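You operate a simulated robot arm through the tools that you are given. There is no shell and no other tool.

You are at the controls of a simulated robot arm. One attempt, no reset.

JOB
Test the lamps, set zone low and length 6 m, zero the count.
Fine: one press each on the white and the yellow button.

Only the result counts: the job must be done as asked and must still hold three seconds after the hand-in. Knocking over, shifting, dropping, spilling or breaking anything else fails it.

ROBOT AND FRAMES
A 6-joint arm with a three-finger gripper, fixed in place. Base frame: the origin is at the foot of the arm, x ahead of it, y to its left, z up. Units: mm, degrees, N and s.
Its first joint turns from -166.0 to 166.0 degrees. Payload 4.89 kg.
The TCP is the grasp point between the finger pads, 30 mm short of the fingertips. In the tool frame z runs along the fingers and y along their closing line. The gripper opens to 164 mm. The gripper's body begins 125 mm behind the TCP.
Orientation is that of the tool frame in the base frame, as [roll, pitch, yaw] about the fixed x, y, z axes, in that order (R = Rz(yaw) Ry(pitch) Rx(roll)). With the fingers straight down and closing along the base's y, the tool's x points along the base's -x, its y along +y and its z along -z.

CONTROLS
- The arm moves only by the tool jog_arm. Its arguments are lists of equal length, an entry for each row: "linear": the shift along the tool's x, y, z in mm, a list of three; "rot": the turn, a rotation vector about the tool's x, y, z in degrees, a list of three. In form: {"linear": [[tx, ty, tz], ...], "rot": [[wx, wy, wz], ...]}. A call has 1 to 20 rows; each row is the pose to reach, as a shift and turn from the pose commanded when the call began, along the tool's axes at that moment. "claw" is the gripper command, from -1 (shut) to 1 (fully open), values between in proportion, set as the call begins (left out, the last holds). Rows are played at 5 a second. More than 50 mm and 8.6 degrees between two rows, or a gripper value outside its range, and nothing of the call is played. Where a pose cannot be reached the arm comes as near as it can. A force on the tool above 40 N (or 10 N above the force at the start of the call, whichever is more), or a blocked arm, ends the call early, and 0.2 s more pass. The fingers move at their own pace (about 108 mm/s each) and stop on an object; they squeeze with about 26 N. The grip force told is the motor's: it shows also when the fingers shut on nothing. Time passes only in rows, and 0.2 s behind the last, so rows that repeat a pose let the fingers close. It gives the time, the measured TCP pose, the force on the tool (base axes), the opening and the grip force at its end, in the units of the frame above (readings bear some noise), with the torque about the TCP (base axes, N m) and any sound that the robot's microphone picked up.
- Cameras (640 x 400 px; columns grow to the right, rows downward): "scene" is fixed at [222.5, 649.9, 1479.6]; the picture's right is [-0.99, -0.15, 0.00], its down [-0.06, 0.44, -0.90] and it looks along [0.13, -0.89, -0.44] (base axes); focal length 327 px, centre (320, 200). "wrist" rides on the gripper at [76, -2, -152] in the tool frame; the picture's right is [0.02, 1.00, 0.00], its down [-0.88, 0.02, -0.47] and it looks along [-0.47, 0.01, 0.88] (tool axes); focal length 247 px, centre (320, 200).
- camera(camera): a new picture of that camera. No time passes.
- raise_lower(by): slides the trunk up (or, below 0, down) by that many mm; the arm rides with it, the base frame stays. It gives what a move gives, with no picture.
- probe_pixels(camera, pixels): for up to 12 pixels [column, row] of the newest picture of that camera ("zoom" is the newest enlarged one), the place [x, y, z] in the base frame of the surface seen there, good to about 2 mm. No time passes.
- inspect(camera, box): a new picture of the part [left, top, right, bottom] of that camera's present view, enlarged. No time passes.
- job_done(): hands the job in; it is judged then, once.

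Unless the task says otherwise, let go and move clear before handing in.

The tools are called after ">>>" as a command line: name --argument value ..., lists and objects as JSON in quotes. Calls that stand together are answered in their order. jog_arm: Moves the arm, as the interface text tells. Its arguments: {"type":"object","properties":{"linear":{"type":"array"},"rot":{"type":"array"},"claw":{"type":"number"}},"required":["linear","rot"]} The other tools are called the same way: raise_lower (by) slides the trunk up or down; camera (camera) takes a picture; probe_pixels (camera, pixels) gives the place of the surface under pixels of a picture; inspect (camera, box) takes an enlarged picture of a part of a camera's view; job_done () hands the job in.

At the start:

```text
time: 0.0
tool_pos: [577.0, -301.7, 1161.9]
tcp_rot: [180.0, 0.0, 179.9]
contact_force: [0.6, 0.0, 0.2]
torque: [0.0, -0.03, -0.03]
grip_width: 164.0
grip_force: 0.1
trunk travel left (down, up): [-175.0, 215.0]
```

scene: 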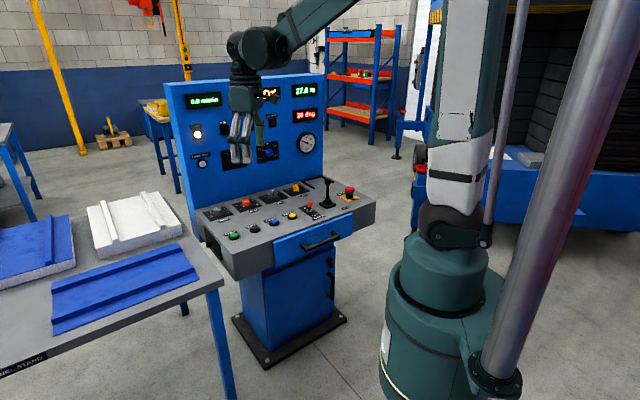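
wrist: 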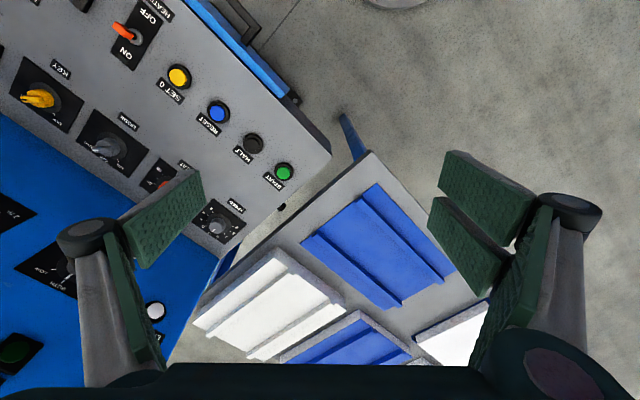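

The scene shows a console with a blue upright panel (around pixels 160-325, 75-190) and a grey desk with buttons (200-375, 180-270). I'll enlarge these areas to read the labels before moving.

>>> inspect --camera "scene" --box '[160, 70, 340, 182]'

>>> inspect --camera "scene" --box '[195, 165, 385, 284]'

>>> inspect --camera "wrist" --box '[0, 0, 340, 212]'

>>> inspect --camera "wrist" --box '[0, 160, 280, 370]'

```text
3.56 times, centred on (250, 126) of scene
```

zoom: 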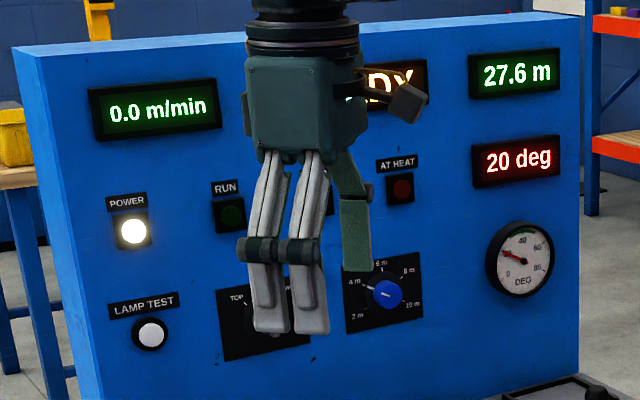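

```text
3.36 times, centred on (290, 224) of scene
```

zoom: 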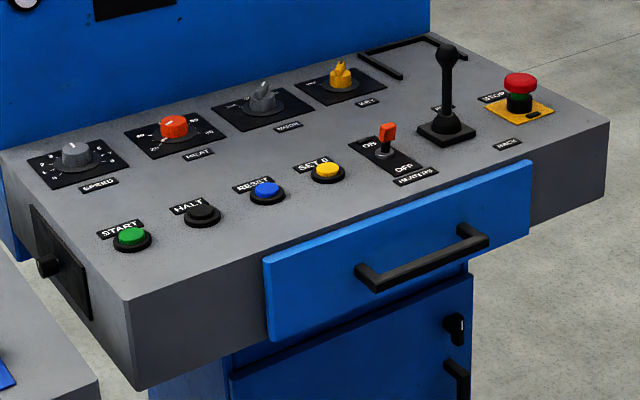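

```text
1.88 times, centred on (170, 106) of wrist
```

zoom: 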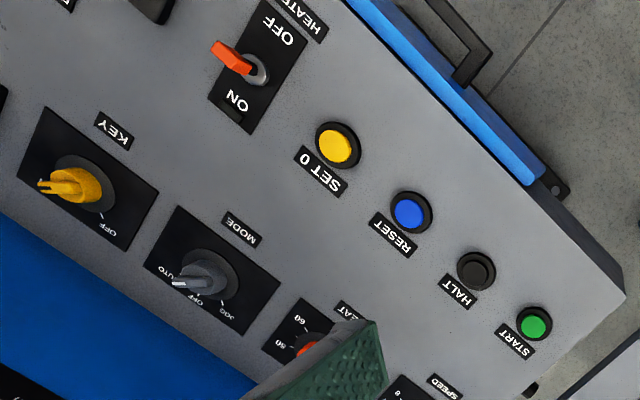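

```text
1.90 times, centred on (140, 265) of wrist
```

zoom: 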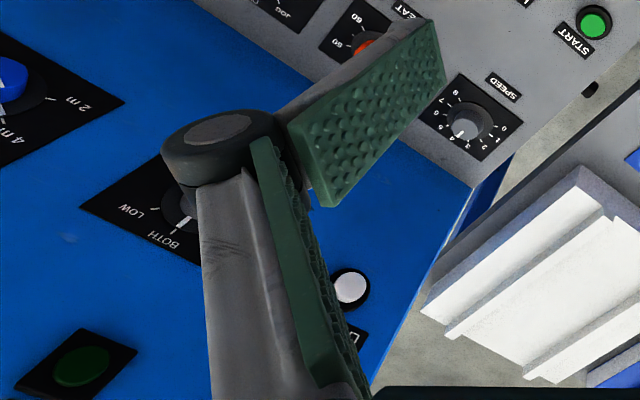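

The panel carries LAMP TEST (white), a zone selector hidden behind the gripper and a blue length knob; SET 0 is yellow on the desk. I'll measure the geometry from the scene picture first.

>>> camera --camera "scene"

>>> probe_pixels --camera "scene" --pixels '[[202, 164], [268, 152], [197, 132], [192, 182], [310, 178], [318, 85], [172, 88], [292, 216], [239, 150], [230, 240], [365, 200], [300, 170]]'

>>> probe_pixels --camera "wrist" --pixels '[[179, 76], [184, 97], [218, 112], [284, 172], [157, 311], [60, 300], [190, 280], [40, 98], [105, 147], [320, 130]]'

```text
taken
```

scene: 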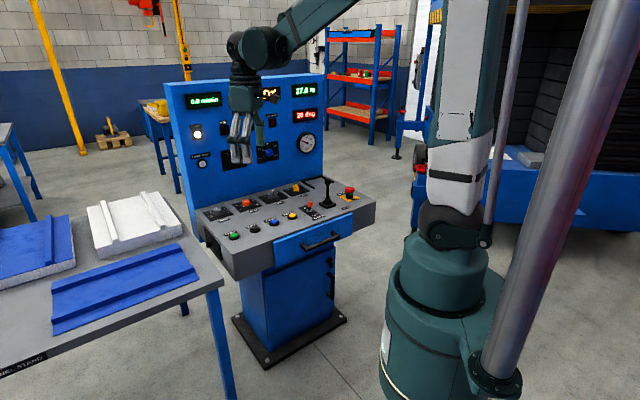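

```text
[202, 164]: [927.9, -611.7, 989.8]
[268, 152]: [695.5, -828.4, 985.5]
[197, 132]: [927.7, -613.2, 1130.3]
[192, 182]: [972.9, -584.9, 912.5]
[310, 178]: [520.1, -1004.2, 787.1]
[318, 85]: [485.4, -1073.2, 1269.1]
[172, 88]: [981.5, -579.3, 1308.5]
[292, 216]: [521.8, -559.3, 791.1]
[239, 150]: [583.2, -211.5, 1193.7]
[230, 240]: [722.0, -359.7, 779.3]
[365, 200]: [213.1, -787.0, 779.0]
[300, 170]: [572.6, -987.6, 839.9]
```

```text
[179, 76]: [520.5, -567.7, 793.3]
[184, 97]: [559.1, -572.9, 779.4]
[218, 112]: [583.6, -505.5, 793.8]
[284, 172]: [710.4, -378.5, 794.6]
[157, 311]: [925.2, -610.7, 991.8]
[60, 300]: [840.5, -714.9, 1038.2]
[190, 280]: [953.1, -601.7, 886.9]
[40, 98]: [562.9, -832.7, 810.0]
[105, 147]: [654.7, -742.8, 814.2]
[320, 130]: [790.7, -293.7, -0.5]
```

The panel stands about 45° to the base, facing (-x,+y), with its controls near z=985 and the desk top near z=779. I'll yaw the tool 45° to face the panel and move towards a viewing pose in front of it.

>>> jog_arm --linear '[[-7, -30, 0], [-15, -65, 0], [-23, -105, 0], [-31, -145, 0], [-39, -185, 0], [-46, -215, 0], [-46, -215, 0]]' --rot '[[0, 0, 7.5], [0, 0, 15], [0, 0, 22.5], [0, 0, 30], [0, 0, 37.5], [0, 0, 45], [0, 0, 45]]' --claw 0

```text
time: 1.6
tool_pos: [623.1, -517.2, 1162.7]
tcp_rot: [180.0, 0.0, 134.9]
contact_force: [0.2, 1.4, 0.4]
torque: [0.07, 0.06, 0.04]
grip_width: 82.1
grip_force: 0.0
trunk travel left (down, up): [-175.0, 215.0]
```

The yaw went as asked and the force is near zero. Next I pitch the tool up to horizontal so it points at the panel.

>>> jog_arm --linear '[[0, 0, 5], [0, 0, 10], [0, 0, 15], [0, 0, 20], [0, 0, 25], [0, 0, 30], [0, 0, 35], [0, 0, 40], [0, 0, 45], [0, 0, 50], [0, 0, 55], [0, 0, 60], [0, 0, 60]]' --rot '[[0, -7.5, 0], [0, -15, 0], [0, -22.5, 0], [0, -30, 0], [0, -37.5, 0], [0, -45, 0], [0, -52.5, 0], [0, -60, 0], [0, -67.5, 0], [0, -75, 0], [0, -82.5, 0], [0, -90, 0], [0, -90, 0]]'

>>> camera --camera "wrist"

>>> camera --camera "scene"

```text
time: 4.4
tool_pos: [631.7, -520.9, 1118.3]
tcp_rot: [169.4, 89.6, 124.4]
contact_force: [-0.3, 1.0, 0.1]
torque: [0.08, 0.04, 0.03]
grip_width: 81.6
grip_force: 0.0
out of reach, approached as far as the arm can: row 12, 13
trunk travel left (down, up): [-175.0, 215.0]
```

```text
taken
```

wrist: 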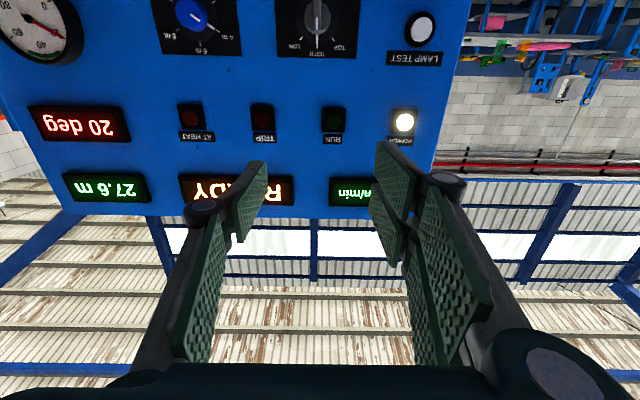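

```text
taken
```

scene: 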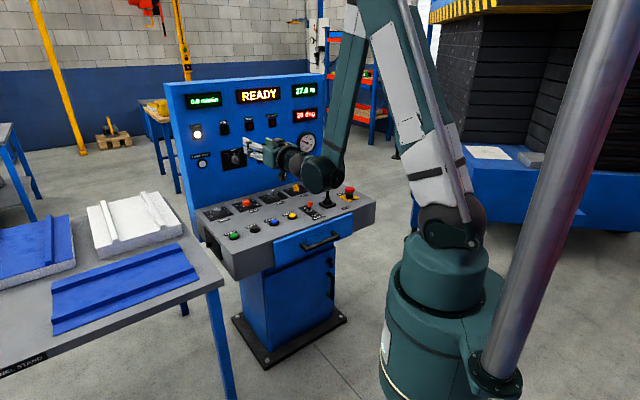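

The tool now faces the panel (picture upside-down), with the two selectors at the top of the wrist picture (318,15) and (190,15); the last bit of pitch was reported out of reach. I'll zoom into both knobs from the wrist and scene views.

>>> inspect --camera "wrist" --box '[140, 0, 460, 100]'

>>> inspect --camera "scene" --box '[180, 80, 330, 174]'

>>> probe_pixels --camera "wrist" --pixels '[[420, 30], [318, 15], [190, 15], [290, 30], [230, 30], [404, 122], [60, 190], [440, 180], [100, 80], [440, 30], [215, 60], [300, 150]]'

```text
2.00 times, centred on (300, 50) of wrist
```

zoom: 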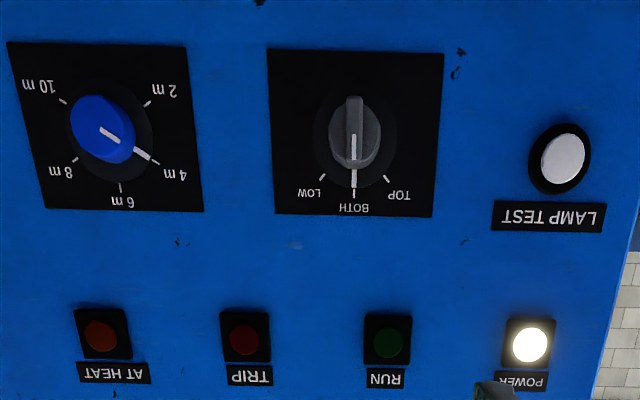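

```text
4.26 times, centred on (255, 127) of scene
```

zoom: 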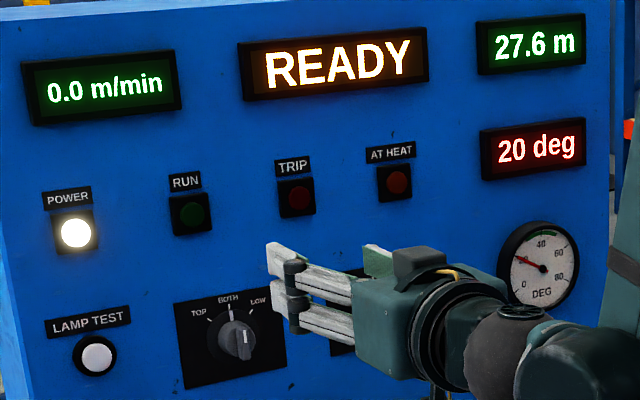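

```text
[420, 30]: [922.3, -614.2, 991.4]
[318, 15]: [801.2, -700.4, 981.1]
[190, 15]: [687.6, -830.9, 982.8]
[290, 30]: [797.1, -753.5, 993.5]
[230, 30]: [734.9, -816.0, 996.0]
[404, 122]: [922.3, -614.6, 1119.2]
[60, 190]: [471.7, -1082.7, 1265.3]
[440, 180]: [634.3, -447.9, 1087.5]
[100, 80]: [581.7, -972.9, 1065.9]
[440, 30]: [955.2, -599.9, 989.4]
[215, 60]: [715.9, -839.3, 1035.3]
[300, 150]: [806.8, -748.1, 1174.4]
```

From the operator's view the zone selector points at BOTH (up), with LOW one step clockwise; the length knob points at 4 m, with 6 m (up) one step clockwise. I'll probe the arm's wrist and the joystick in the scene picture to check clearances before lowering.

>>> probe_pixels --camera "scene" --pixels '[[326, 180], [328, 205], [320, 172], [305, 165], [290, 160], [350, 60], [350, 190], [455, 225], [375, 20], [340, 150], [297, 186], [320, 188]]'

>>> inspect --camera "scene" --box '[230, 100, 400, 210]'

```text
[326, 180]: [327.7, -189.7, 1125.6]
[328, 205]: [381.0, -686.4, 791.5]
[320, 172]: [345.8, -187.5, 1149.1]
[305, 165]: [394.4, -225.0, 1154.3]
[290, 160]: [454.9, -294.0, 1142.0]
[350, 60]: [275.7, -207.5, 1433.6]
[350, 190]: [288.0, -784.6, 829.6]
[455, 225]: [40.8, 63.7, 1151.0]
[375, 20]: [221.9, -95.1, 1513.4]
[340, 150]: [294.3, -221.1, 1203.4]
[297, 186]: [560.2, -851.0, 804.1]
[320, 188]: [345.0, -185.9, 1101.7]
```

```text
3.64 times, centred on (315, 155) of scene
```

zoom: 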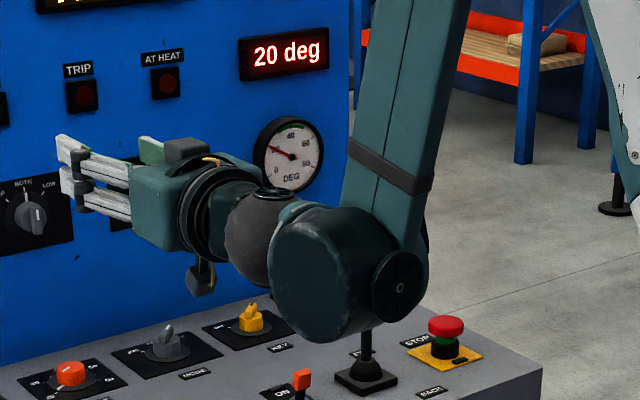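

The wrist bulk sits ~430 mm behind the TCP and clears the joystick and desk items. I'll descend to z≈985 and approach to roughly 140 mm from the panel, in line with the zone selector.

>>> jog_arm --linear '[[20, 0, 15], [50, 0, 30], [90, -3, 45], [125, -6, 70], [133, -7, 105], [133, -7, 130], [133, -7, 130]]' --rot '[[0, 0, 0], [0, 0, 0], [0, 0, 0], [0, 0, 0], [0, 0, 0], [0, 0, 0], [0, 0, 0]]'

>>> camera --camera "wrist"

>>> camera --camera "scene"

```text
time: 6.0
tool_pos: [732.7, -637.3, 1007.4]
tcp_rot: [179.7, 89.9, 134.8]
contact_force: [0.2, 0.1, -0.9]
torque: [0.02, -0.06, 0.0]
grip_width: 81.8
grip_force: 0.1
out of reach, approached as far as the arm can: row 1, 2, 3, 4, 5, 6, 7
trunk travel left (down, up): [-175.0, 215.0]
```

```text
taken
```

wrist: 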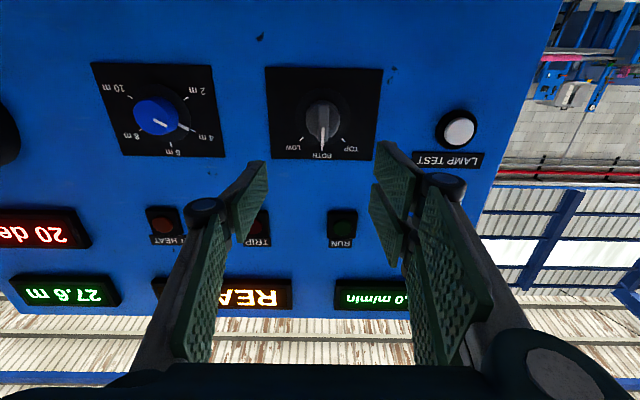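

```text
taken
```

scene: 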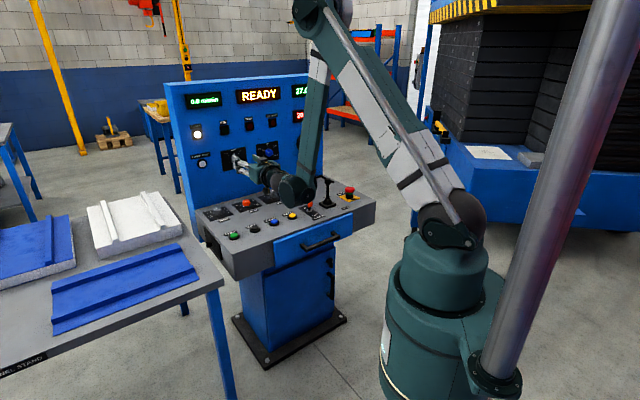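

The arm stopped at z≈1007, ~130 mm from the panel, apparently because the wrist bend is near its limit with the shoulder this high. I'll move up 130 mm here and then lower the trunk so the forearm lies flatter.

>>> jog_arm --linear '[[-40, 0, 0], [-80, 0, 0], [-125, 0, 0], [-125, 0, 0]]' --rot '[[0, 0, 0], [0, 0, 0], [0, 0, 0], [0, 0, 0]]'

```text
time: 7.0
tool_pos: [733.8, -635.7, 1134.5]
tcp_rot: [160.9, 89.9, 115.8]
contact_force: [-0.6, -0.4, 1.0]
torque: [0.05, 0.06, -0.07]
grip_width: 82.0
grip_force: 0.1
trunk travel left (down, up): [-175.0, 215.0]
```

The move up succeeded exactly (z 1134.5), so shifts count from the reached pose. Now I lower the trunk 145 mm, which brings the TCP to z≈990.

>>> raise_lower --by -145

>>> camera --camera "wrist"

>>> camera --camera "scene"

```text
time: 8.7
tool_pos: [733.5, -637.0, 987.9]
tcp_rot: [50.7, 90.0, 5.6]
contact_force: [-0.7, 0.0, 0.0]
torque: [0.01, -0.01, -0.02]
grip_width: 82.0
grip_force: 0.1
trunk travel left (down, up): [-30.0, 360.0]
```

```text
taken
```

wrist: 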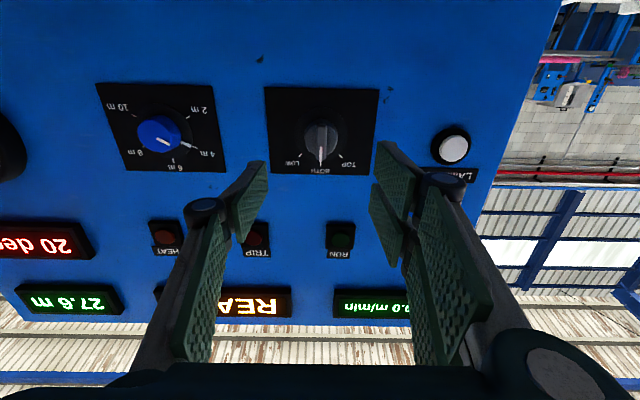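

```text
taken
```

scene: 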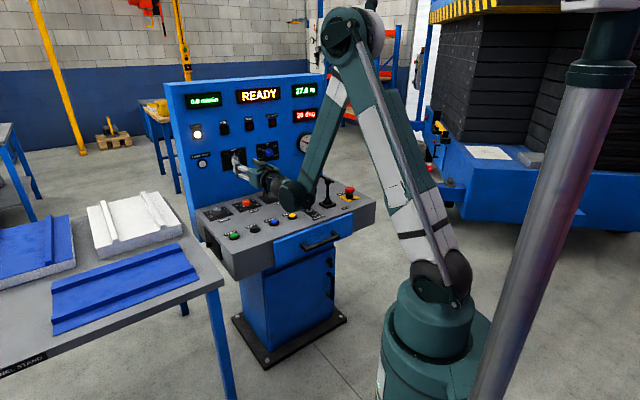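

The TCP is now at z≈988 about 130 mm from the panel and free of limits. I'll zoom on both selectors and the white button and measure them.

>>> inspect --camera "wrist" --box '[240, 70, 400, 180]'

>>> probe_pixels --camera "wrist" --pixels '[[322, 130], [322, 150], [322, 165], [312, 135], [332, 135], [322, 122], [308, 130], [338, 130], [297, 158], [340, 158], [275, 100], [370, 100]]'

>>> probe_pixels --camera "wrist" --pixels '[[452, 148], [440, 142], [452, 138], [466, 150], [158, 132], [150, 125], [172, 138], [140, 140], [158, 118], [195, 145], [173, 160], [190, 113]]'

>>> inspect --camera "wrist" --box '[90, 75, 250, 185]'

```text
3.64 times, centred on (320, 125) of wrist
```

zoom: 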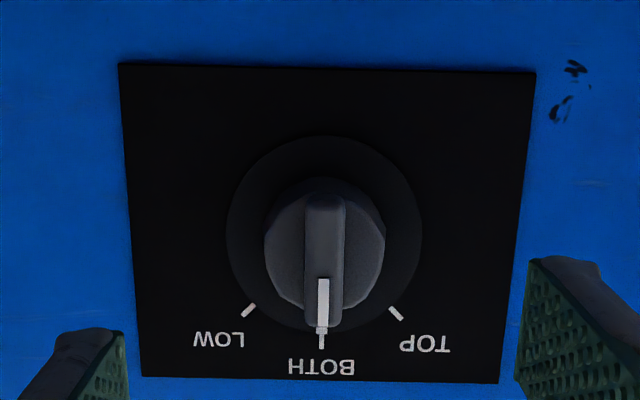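

```text
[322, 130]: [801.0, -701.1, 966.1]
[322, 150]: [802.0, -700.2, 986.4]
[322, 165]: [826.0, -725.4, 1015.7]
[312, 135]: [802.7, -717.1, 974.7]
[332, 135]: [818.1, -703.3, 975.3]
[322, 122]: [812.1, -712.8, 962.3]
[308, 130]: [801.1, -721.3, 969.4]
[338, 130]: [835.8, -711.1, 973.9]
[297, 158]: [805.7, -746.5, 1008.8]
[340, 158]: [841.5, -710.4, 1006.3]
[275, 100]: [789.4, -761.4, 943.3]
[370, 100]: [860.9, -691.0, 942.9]
```

```text
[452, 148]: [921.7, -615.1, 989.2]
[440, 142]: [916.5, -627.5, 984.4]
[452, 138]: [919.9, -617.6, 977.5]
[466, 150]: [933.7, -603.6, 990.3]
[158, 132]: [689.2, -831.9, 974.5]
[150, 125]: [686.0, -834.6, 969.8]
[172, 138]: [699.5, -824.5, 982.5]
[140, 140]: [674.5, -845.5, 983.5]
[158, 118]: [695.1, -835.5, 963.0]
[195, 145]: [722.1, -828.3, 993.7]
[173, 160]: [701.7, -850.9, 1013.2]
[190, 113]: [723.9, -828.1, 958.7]
```

```text
3.64 times, centred on (170, 130) of wrist
```

zoom: 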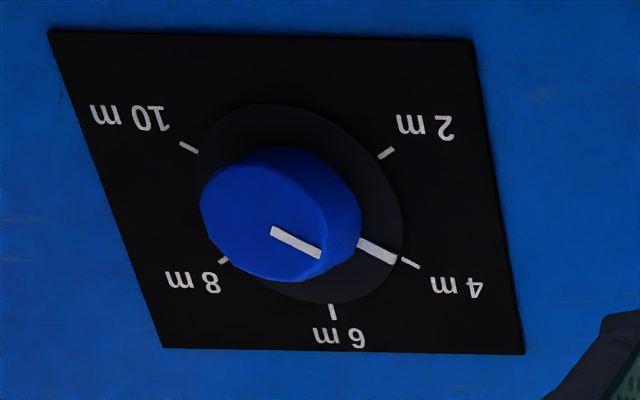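

The zone knob has an upright bar about 11 mm wide, proud of a round body (bar face at depth ≈1062, body ≈1075, plate ≈1097 along the panel normal); the length knob is a plain round blue cap. Lamp test comes first, so I'll zoom on the white button and scan its profile.

>>> inspect --camera "wrist" --box '[410, 110, 490, 190]'

>>> probe_pixels --camera "zoom" --pixels '[[320, 200], [290, 200], [350, 200], [320, 160], [320, 120], [320, 240], [270, 190], [250, 170], [390, 170], [400, 250], [200, 100], [320, 100]]'

```text
5.00 times, centred on (450, 150) of wrist
```

zoom: 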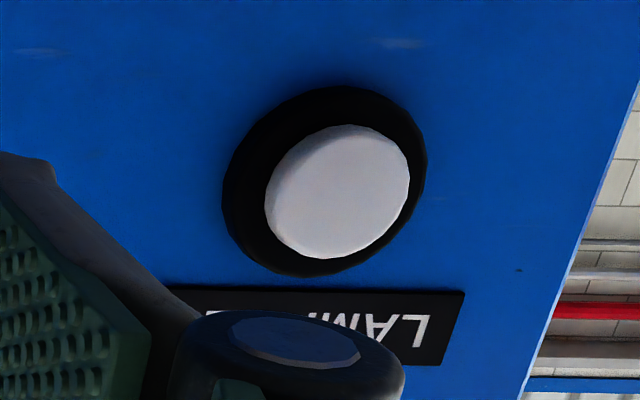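

```text
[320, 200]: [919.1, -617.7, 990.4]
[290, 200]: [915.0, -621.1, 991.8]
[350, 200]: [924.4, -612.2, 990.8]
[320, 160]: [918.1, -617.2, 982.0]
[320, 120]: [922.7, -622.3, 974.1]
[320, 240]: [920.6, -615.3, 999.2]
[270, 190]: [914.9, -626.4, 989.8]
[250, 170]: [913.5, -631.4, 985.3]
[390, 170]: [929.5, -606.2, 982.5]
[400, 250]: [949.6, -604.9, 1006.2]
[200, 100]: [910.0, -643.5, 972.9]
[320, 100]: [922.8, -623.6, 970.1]
```

The white cap's face centre is at about (s=217, z=988.5) with face depth ≈1086.7 and the bezel ≈1092.5, so the cap stands 6 mm proud. I'll shut the fingers and move sideways in front of it, staying ~30 mm off.

>>> jog_arm --linear '[[0, 40, 0], [0, 80, 0], [0, 120, 10], [0, 149, 30], [0, 149, 55], [0, 149, 55]]' --rot '[[0, 0, 0], [0, 0, 0], [0, 0, 0], [0, 0, 0], [0, 0, 0], [0, 0, 0]]' --claw -1

>>> inspect --camera "wrist" --box '[240, 60, 400, 260]'

>>> camera --camera "wrist"

```text
time: 10.1
tool_pos: [878.8, -570.1, 988.7]
tcp_rot: [17.9, 90.0, -26.9]
contact_force: [-0.3, -0.4, 0.3]
torque: [0.08, 0.02, 0.02]
grip_width: 0.1
grip_force: 26.2
trunk travel left (down, up): [-30.0, 360.0]
```

```text
2.00 times, centred on (320, 160) of wrist
```

zoom: 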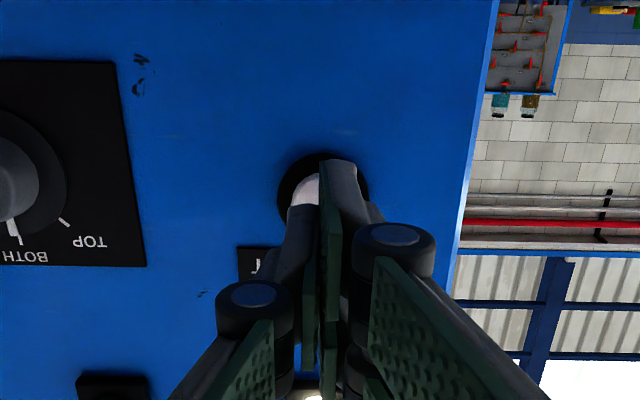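

```text
taken
```

wrist: 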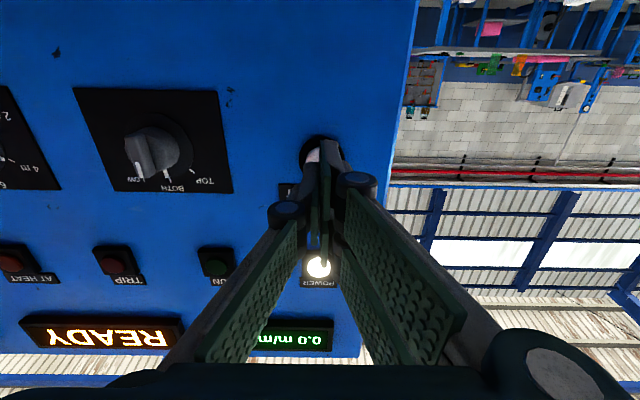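

The fingers are shut in front of the white cap, but the tips at (320,150) look uneven in the picture. I'll enlarge them to check before pressing.

>>> inspect --camera "wrist" --box '[280, 110, 380, 190]'

>>> probe_pixels --camera "zoom" --pixels '[[320, 150], [290, 190], [270, 220], [345, 150], [300, 250], [345, 200], [240, 130], [290, 160], [320, 110], [380, 160]]'

>>> inspect --camera "scene" --box '[180, 120, 300, 195]'

```text
5.00 times, centred on (330, 150) of wrist
```

zoom: 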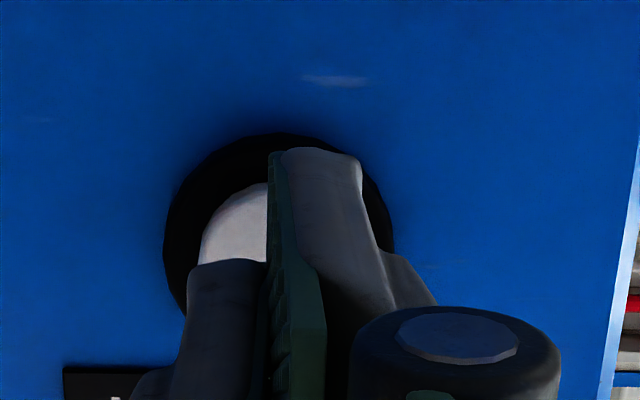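

```text
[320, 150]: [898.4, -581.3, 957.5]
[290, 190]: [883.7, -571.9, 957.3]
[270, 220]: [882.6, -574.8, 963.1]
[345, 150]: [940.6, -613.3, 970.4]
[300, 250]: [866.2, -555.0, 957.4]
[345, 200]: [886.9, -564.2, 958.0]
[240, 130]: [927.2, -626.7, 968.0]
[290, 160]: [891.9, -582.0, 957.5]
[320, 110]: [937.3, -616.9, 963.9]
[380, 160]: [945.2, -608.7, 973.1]
```

```text
5.33 times, centred on (240, 158) of scene
```

zoom: 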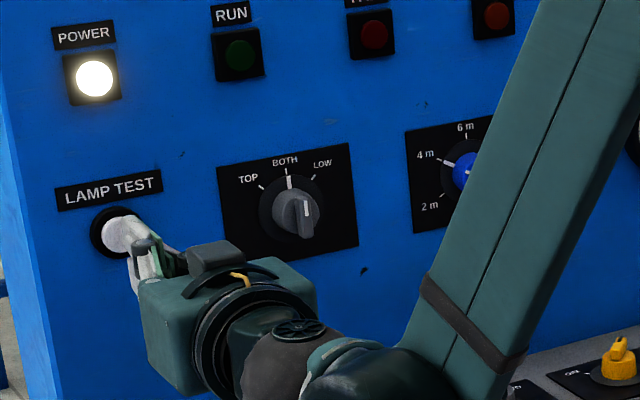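

The picture shows one finger on the left and a pair on the right, so I'd rather press with only the single left finger. I'll open to about 60 mm and shift so that finger's tip is centred on the white cap.

>>> jog_arm --linear '[[0, 15, 0], [0, 34, 0], [0, 34, 0], [0, 34, 0]]' --rot '[[0, 0, 0], [0, 0, 0], [0, 0, 0], [0, 0, 0]]' --claw -0.27

>>> camera --camera "wrist"

>>> inspect --camera "wrist" --box '[220, 100, 380, 200]'

>>> inspect --camera "scene" --box '[170, 120, 270, 183]'

```text
time: 11.1
tool_pos: [902.3, -546.0, 988.7]
tcp_rot: [-169.1, 90.0, 146.0]
contact_force: [0.9, -0.9, 0.4]
torque: [0.02, 0.0, 0.0]
grip_width: 59.7
grip_force: 0.1
trunk travel left (down, up): [-30.0, 360.0]
```

```text
taken
```

wrist: 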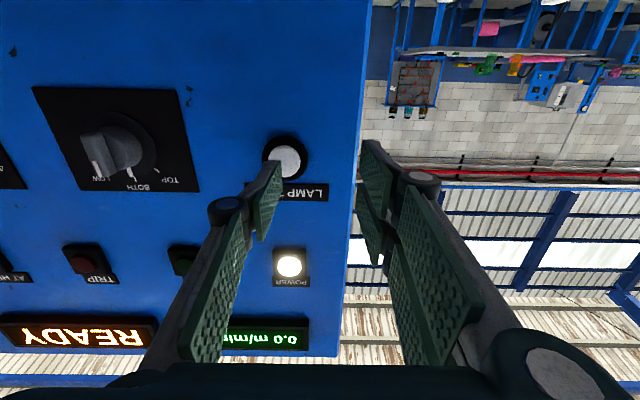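

```text
4.00 times, centred on (300, 150) of wrist
```

zoom: 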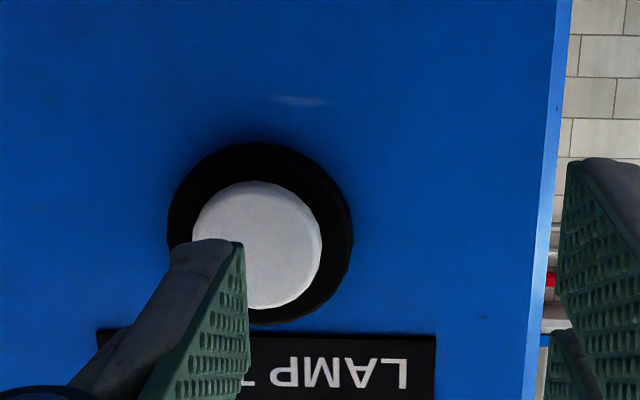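

```text
6.35 times, centred on (220, 152) of scene
```

zoom: 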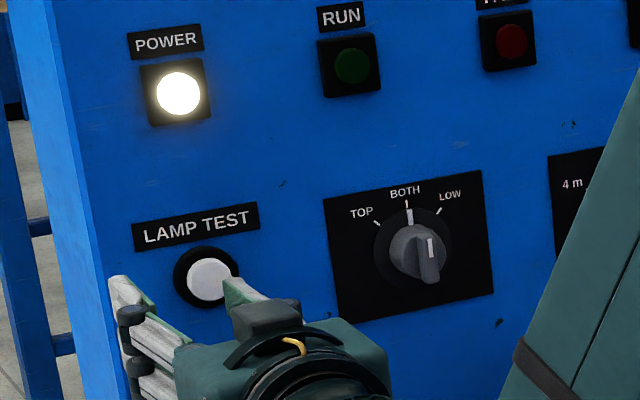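

The single finger's tip lies right in front of the white cap (zoom (225,240) against cap (258,245) before perspective closes in). I'll advance to just short of contact and then push in steadily.

>>> jog_arm --linear '[[0, 1, 12], [0, 1, 22], [0, 1, 28], [0, 1, 28]]' --rot '[[0, 0, 0], [0, 0, 0], [0, 0, 0], [0, 0, 0]]'

>>> inspect --camera "wrist" --box '[220, 100, 380, 200]'

```text
time: 12.1
tool_pos: [923.7, -565.4, 988.0]
tcp_rot: [-98.2, 89.9, -143.1]
contact_force: [0.2, 0.9, 0.2]
torque: [0.0, 0.04, -0.01]
grip_width: 59.8
grip_force: 0.0
trunk travel left (down, up): [-30.0, 360.0]
```

```text
4.00 times, centred on (300, 150) of wrist
```

zoom: 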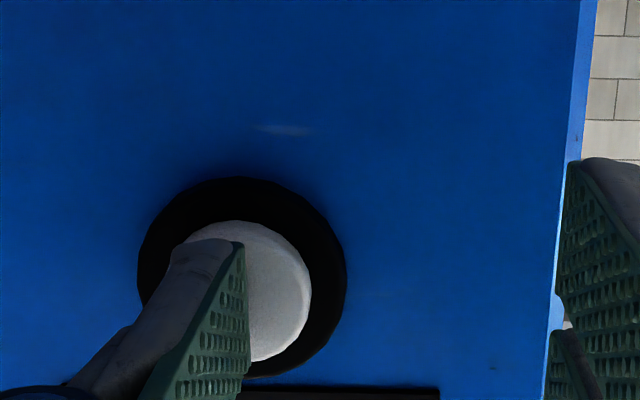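

The tip is ~4 mm short of the cap and slightly left of its centre, so I shift 2 mm right and push in slowly, watching force and sound.

>>> jog_arm --linear '[[0, 2, 0], [0, 2, 2], [0, 2, 4], [0, 2, 5], [0, 2, 6], [0, 2, 7]]' --rot '[[0, 0, 0], [0, 0, 0], [0, 0, 0], [0, 0, 0], [0, 0, 0], [0, 0, 0]]'

>>> inspect --camera "scene" --box '[160, 80, 320, 180]'

>>> inspect --camera "wrist" --box '[220, 100, 380, 200]'

```text
time: 13.5
tool_pos: [928.9, -568.8, 988.5]
tcp_rot: [-82.3, 89.9, -127.2]
contact_force: [-1.2, 1.2, 1.1]
torque: [-0.01, -0.04, -0.04]
grip_width: 59.9
grip_force: 0.1
trunk travel left (down, up): [-30.0, 360.0]
```

```text
4.00 times, centred on (240, 130) of scene
```

zoom: 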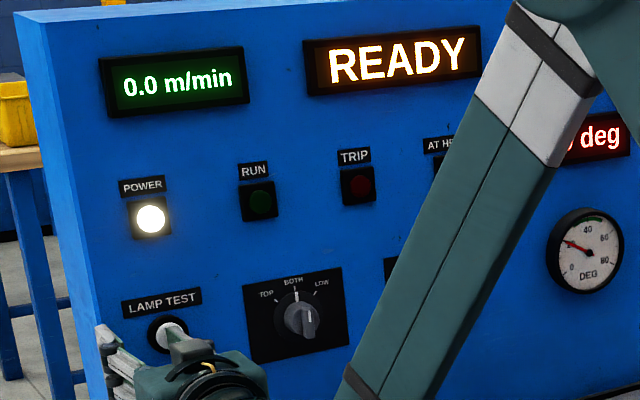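

```text
4.00 times, centred on (300, 150) of wrist
```

zoom: 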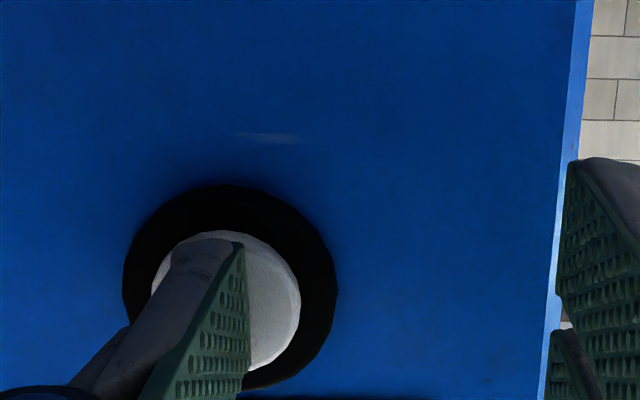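

The tip has just reached the cap (force about 1.7 N back along the normal, no click yet, lamps unchanged). I'll keep pushing in.

>>> jog_arm --linear '[[0, 0, 1], [0, 0, 2], [0, 0, 2.5]]' --rot '[[0, 0, 0], [0, 0, 0], [0, 0, 0]]'

>>> inspect --camera "scene" --box '[160, 80, 320, 180]'

```text
time: 14.3
tool_pos: [931.5, -571.2, 988.7]
tcp_rot: [147.2, 90.0, 102.0]
contact_force: [-2.7, 4.0, -0.9]
torque: [0.0, 0.0, -0.17]
grip_width: 60.0
grip_force: 0.1
trunk travel left (down, up): [-30.0, 360.0]
heard: click
```

```text
4.00 times, centred on (240, 130) of scene
```

zoom: 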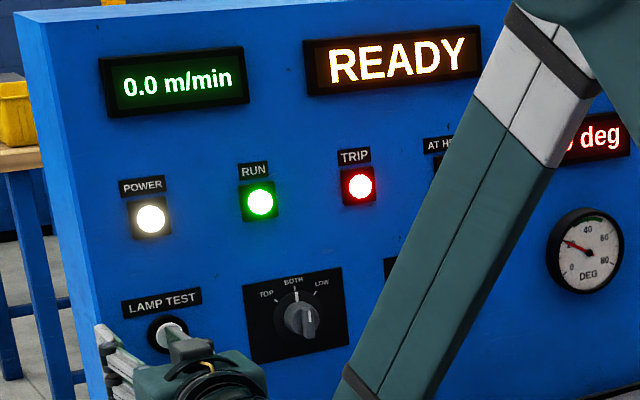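

A click was heard and RUN and TRIP are lit, so the lamp test registered. I'll withdraw straight back, clear of the button.

>>> jog_arm --linear '[[0, 0, -10], [0, 0, -40], [0, 0, -80], [0, 0, -80]]' --rot '[[0, 0, 0], [0, 0, 0], [0, 0, 0], [0, 0, 0]]'

>>> inspect --camera "scene" --box '[160, 80, 320, 180]'

```text
time: 15.3
tool_pos: [873.0, -513.9, 987.6]
tcp_rot: [10.5, 89.9, -34.5]
contact_force: [-0.1, -0.2, 0.0]
torque: [-0.07, -0.05, 0.01]
grip_width: 59.8
grip_force: 0.1
trunk travel left (down, up): [-30.0, 360.0]
```

```text
4.00 times, centred on (240, 130) of scene
```

zoom: 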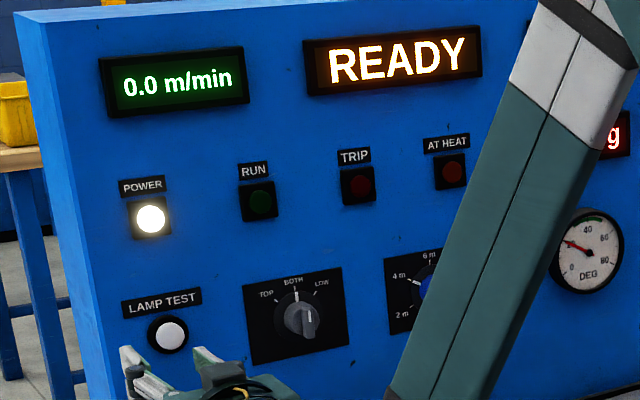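

All lamps went back to normal, so the white button is released. Next I move sideways to stand in front of the zone selector at about (s=70, z=977).

>>> jog_arm --linear '[[3, -45, 0], [6, -92, 0], [10, -138, 0], [10.5, -184, 0], [10.5, -184, 0]]' --rot '[[0, 0, 0], [0, 0, 0], [0, 0, 0], [0, 0, 0], [0, 0, 0]]'

>>> camera --camera "wrist"

>>> inspect --camera "wrist" --box '[240, 70, 400, 170]'

>>> probe_pixels --camera "zoom" --pixels '[[320, 230], [320, 250], [320, 270], [300, 230], [340, 230], [320, 200], [320, 320], [250, 230], [390, 230], [320, 180], [230, 300], [410, 300]]'

```text
time: 16.5
tool_pos: [746.0, -645.4, 977.5]
tcp_rot: [73.4, 90.0, 28.5]
contact_force: [1.0, 0.8, -0.2]
torque: [-0.05, 0.01, -0.12]
grip_width: 60.0
grip_force: 0.1
trunk travel left (down, up): [-30.0, 360.0]
```

```text
taken
```

wrist: 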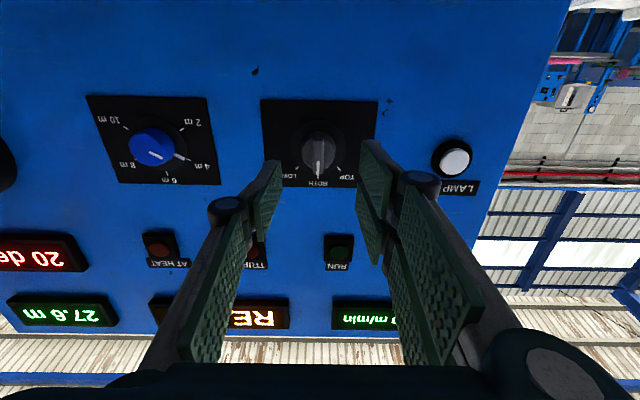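

```text
4.00 times, centred on (320, 120) of wrist
```

zoom: 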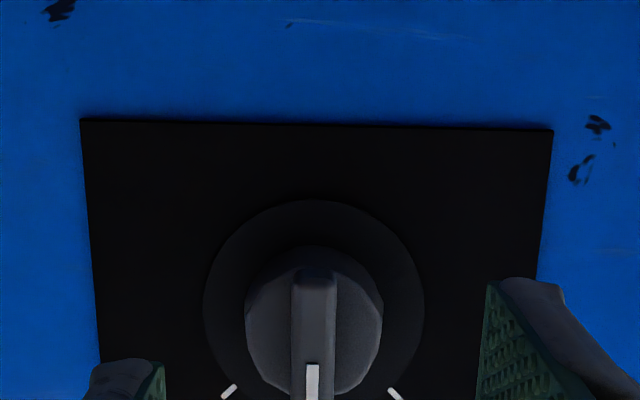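

```text
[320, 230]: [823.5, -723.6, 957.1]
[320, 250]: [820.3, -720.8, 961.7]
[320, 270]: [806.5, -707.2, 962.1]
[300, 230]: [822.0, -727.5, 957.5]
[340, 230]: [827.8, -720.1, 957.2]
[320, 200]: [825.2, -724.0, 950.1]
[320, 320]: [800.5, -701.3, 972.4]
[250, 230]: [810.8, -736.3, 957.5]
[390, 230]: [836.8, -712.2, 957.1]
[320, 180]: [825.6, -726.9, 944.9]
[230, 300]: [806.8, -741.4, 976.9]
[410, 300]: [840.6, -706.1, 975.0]
```

The bar is centred at zoom column 313.5, i.e. about 2 mm left of the tool axis, and its height matches. I'll correct that and advance so the tips stand ~10 mm past the bar's face without touching the knob body.

>>> jog_arm --linear '[[-0.5, -2.1, 20], [-0.5, -2.1, 40], [-0.5, -2.1, 52], [-0.5, -2.1, 57], [-0.5, -2.1, 57]]' --rot '[[0, 0, 0], [0, 0, 0], [0, 0, 0], [0, 0, 0], [0, 0, 0]]'

>>> camera --camera "wrist"

>>> inspect --camera "wrist" --box '[260, 110, 380, 200]'

```text
time: 17.7
tool_pos: [782.6, -686.9, 977.4]
tcp_rot: [31.2, 90.0, -13.8]
contact_force: [-0.3, 0.5, -0.1]
torque: [0.02, 0.01, -0.04]
grip_width: 59.9
grip_force: 0.0
trunk travel left (down, up): [-30.0, 360.0]
```

```text
taken
```

wrist: 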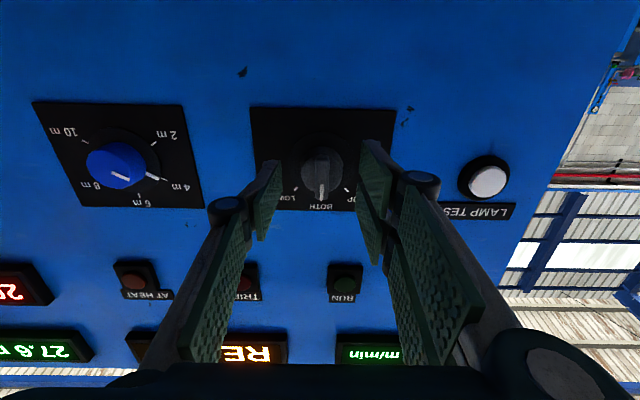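

```text
4.44 times, centred on (320, 155) of wrist
```

zoom: 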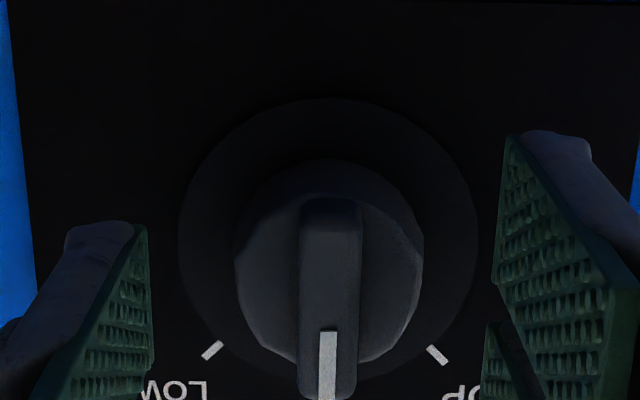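

The bar (zoom column ≈330) is now about 1.2 mm right of the tool axis, so I nudge over, go 3 mm deeper, then shut the fingers on the bar.

>>> jog_arm --linear '[[0, 1.2, 1.5], [0, 1.2, 3], [0, 1.2, 3]]' --rot '[[0, 0, 0], [0, 0, 0], [0, 0, 0]]'

>>> jog_arm --linear '[[0, 0, 0], [0, 0, 0], [0, 0, 0], [0, 0, 0]]' --rot '[[0, 0, 0], [0, 0, 0], [0, 0, 0], [0, 0, 0]]' --claw -1

>>> inspect --camera "wrist" --box '[260, 110, 380, 200]'

```text
time: 18.5
tool_pos: [787.3, -687.6, 978.6]
tcp_rot: [-158.9, 89.9, 156.0]
contact_force: [-0.4, 0.0, 0.6]
torque: [-0.02, 0.0, 0.0]
grip_width: 60.2
grip_force: 0.0
trunk travel left (down, up): [-30.0, 360.0]
```

```text
time: 19.5
tool_pos: [785.3, -686.9, 978.1]
tcp_rot: [39.9, 89.9, -5.1]
contact_force: [0.9, 1.6, -0.6]
torque: [0.0, 0.02, 0.09]
grip_width: 11.0
grip_force: 44.3
trunk travel left (down, up): [-30.0, 360.0]
```

```text
4.44 times, centred on (320, 155) of wrist
```

zoom: 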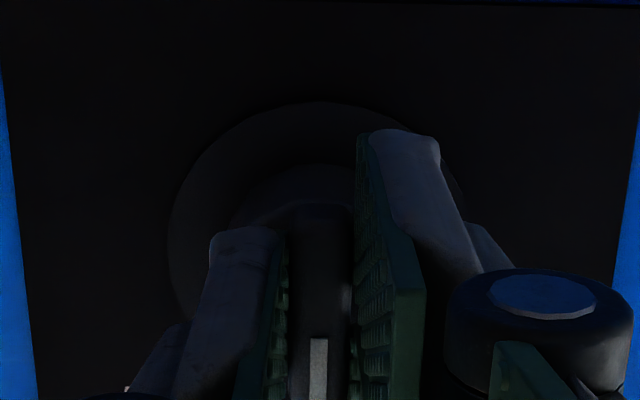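

The fingers hold the bar at 11.0 mm with negligible side force. LOW's tick sits 45° clockwise from BOTH, so I'll turn the tool +45° about its axis.

>>> jog_arm --linear '[[0, 0, 0], [0, 0, 0], [0, 0, 0], [0, 0, 0], [0, 0, 0], [0, 0, 0], [0, 0, 0], [0, 0, 0], [0, 0, 0], [0, 0, 0]]' --rot '[[0, 0, 5], [0, 0, 10], [0, 0, 15], [0, 0, 20], [0, 0, 25], [0, 0, 30], [0, 0, 35], [0, 0, 40], [0, 0, 45], [0, 0, 45]]'

>>> camera --camera "wrist"

>>> inspect --camera "scene" --box '[180, 120, 300, 195]'

```text
time: 21.7
tool_pos: [786.0, -685.5, 978.8]
tcp_rot: [89.9, 45.0, 45.1]
contact_force: [-3.8, 28.7, -15.3]
torque: [0.31, 0.31, 0.56]
grip_width: 11.0
grip_force: 44.5
trunk travel left (down, up): [-30.0, 360.0]
```

```text
taken
```

wrist: 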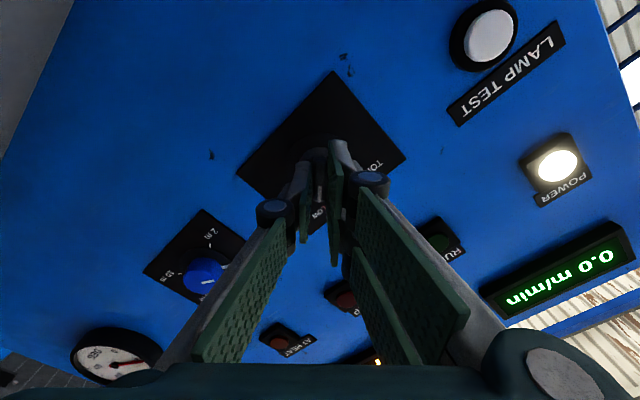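

```text
5.33 times, centred on (240, 158) of scene
```

zoom: 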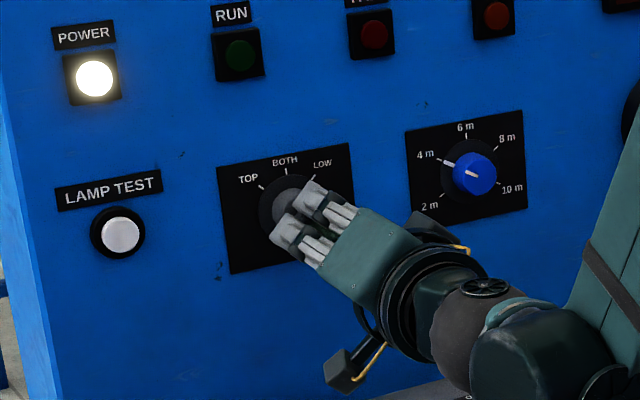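

The tool turned the full 45° and the pointer seems to face LOW (wrist (320,210)); there's some side load of ~30 N. I'll open the fingers in place and look.

>>> jog_arm --linear '[[0, 0, 0], [0, 0, 0], [0, 0, 0]]' --rot '[[0, 0, 0], [0, 0, 0], [0, 0, 0]]' --claw -0.5

>>> inspect --camera "wrist" --box '[240, 70, 400, 230]'

>>> inspect --camera "scene" --box '[200, 130, 270, 174]'

```text
time: 22.5
tool_pos: [785.2, -687.3, 978.3]
tcp_rot: [89.9, 45.0, 45.0]
contact_force: [-0.3, -0.5, -0.7]
torque: [0.05, 0.02, 0.01]
grip_width: 40.9
grip_force: 0.0
trunk travel left (down, up): [-30.0, 360.0]
```

```text
2.50 times, centred on (320, 150) of wrist
```

zoom: 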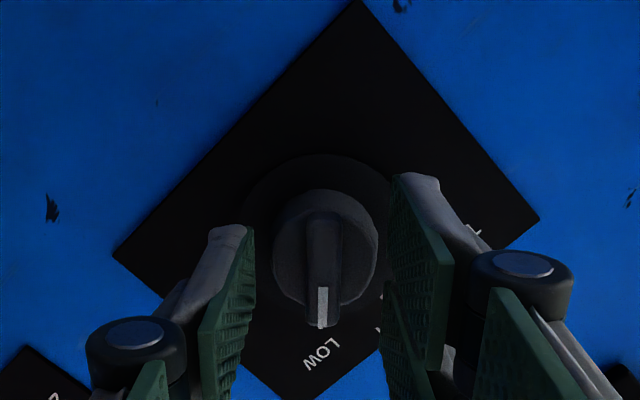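

```text
9.09 times, centred on (235, 152) of scene
```

zoom: 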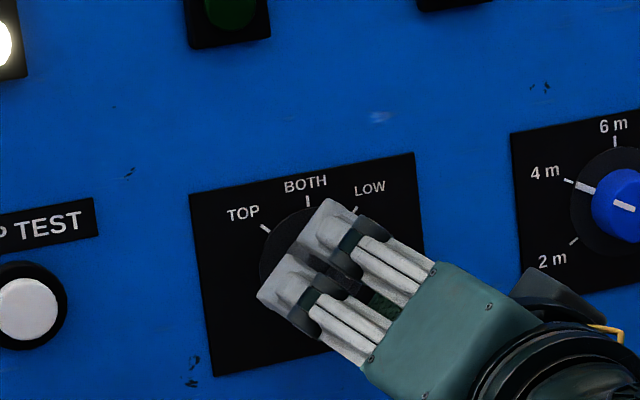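

With the fingers open the pointer aims at LOW (zoom (322,310) at label (322,353)). I'll withdraw straight back and confirm from clear.

>>> jog_arm --linear '[[0, 0, -10], [0, 0, -40], [0, 0, -80], [0, 0, -80]]' --rot '[[0, 0, 0], [0, 0, 0], [0, 0, 0], [0, 0, 0]]'

>>> camera --camera "wrist"

>>> inspect --camera "wrist" --box '[240, 50, 400, 210]'

>>> inspect --camera "scene" --box '[180, 80, 330, 174]'

```text
time: 23.5
tool_pos: [729.6, -631.9, 979.2]
tcp_rot: [90.1, 45.0, 45.0]
contact_force: [0.2, -0.4, -1.0]
torque: [-0.02, -0.04, 0.0]
grip_width: 41.0
grip_force: 0.0
trunk travel left (down, up): [-30.0, 360.0]
```

```text
taken
```

wrist: 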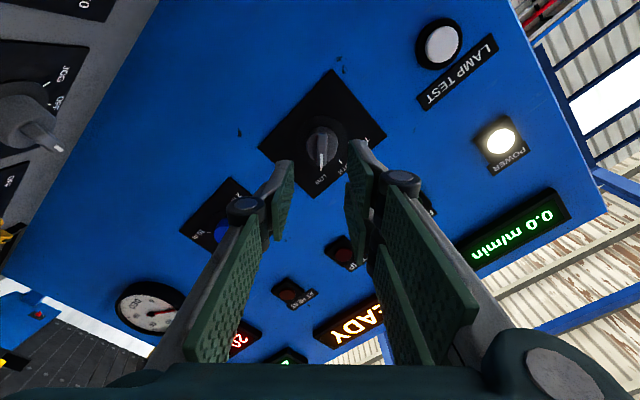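

```text
2.50 times, centred on (320, 130) of wrist
```

zoom: 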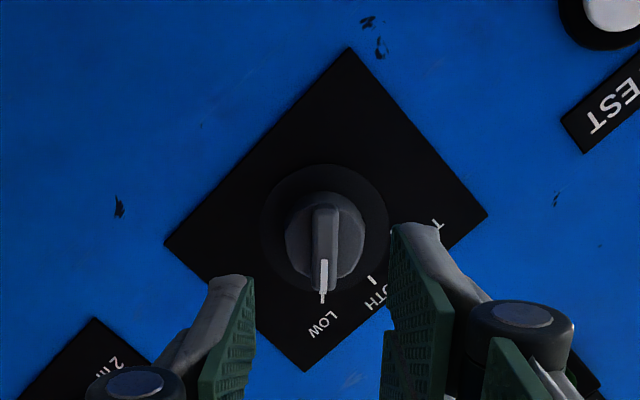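

```text
4.26 times, centred on (255, 127) of scene
```

zoom: 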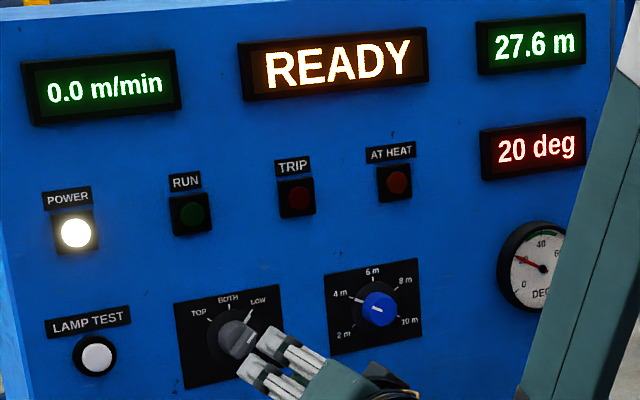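

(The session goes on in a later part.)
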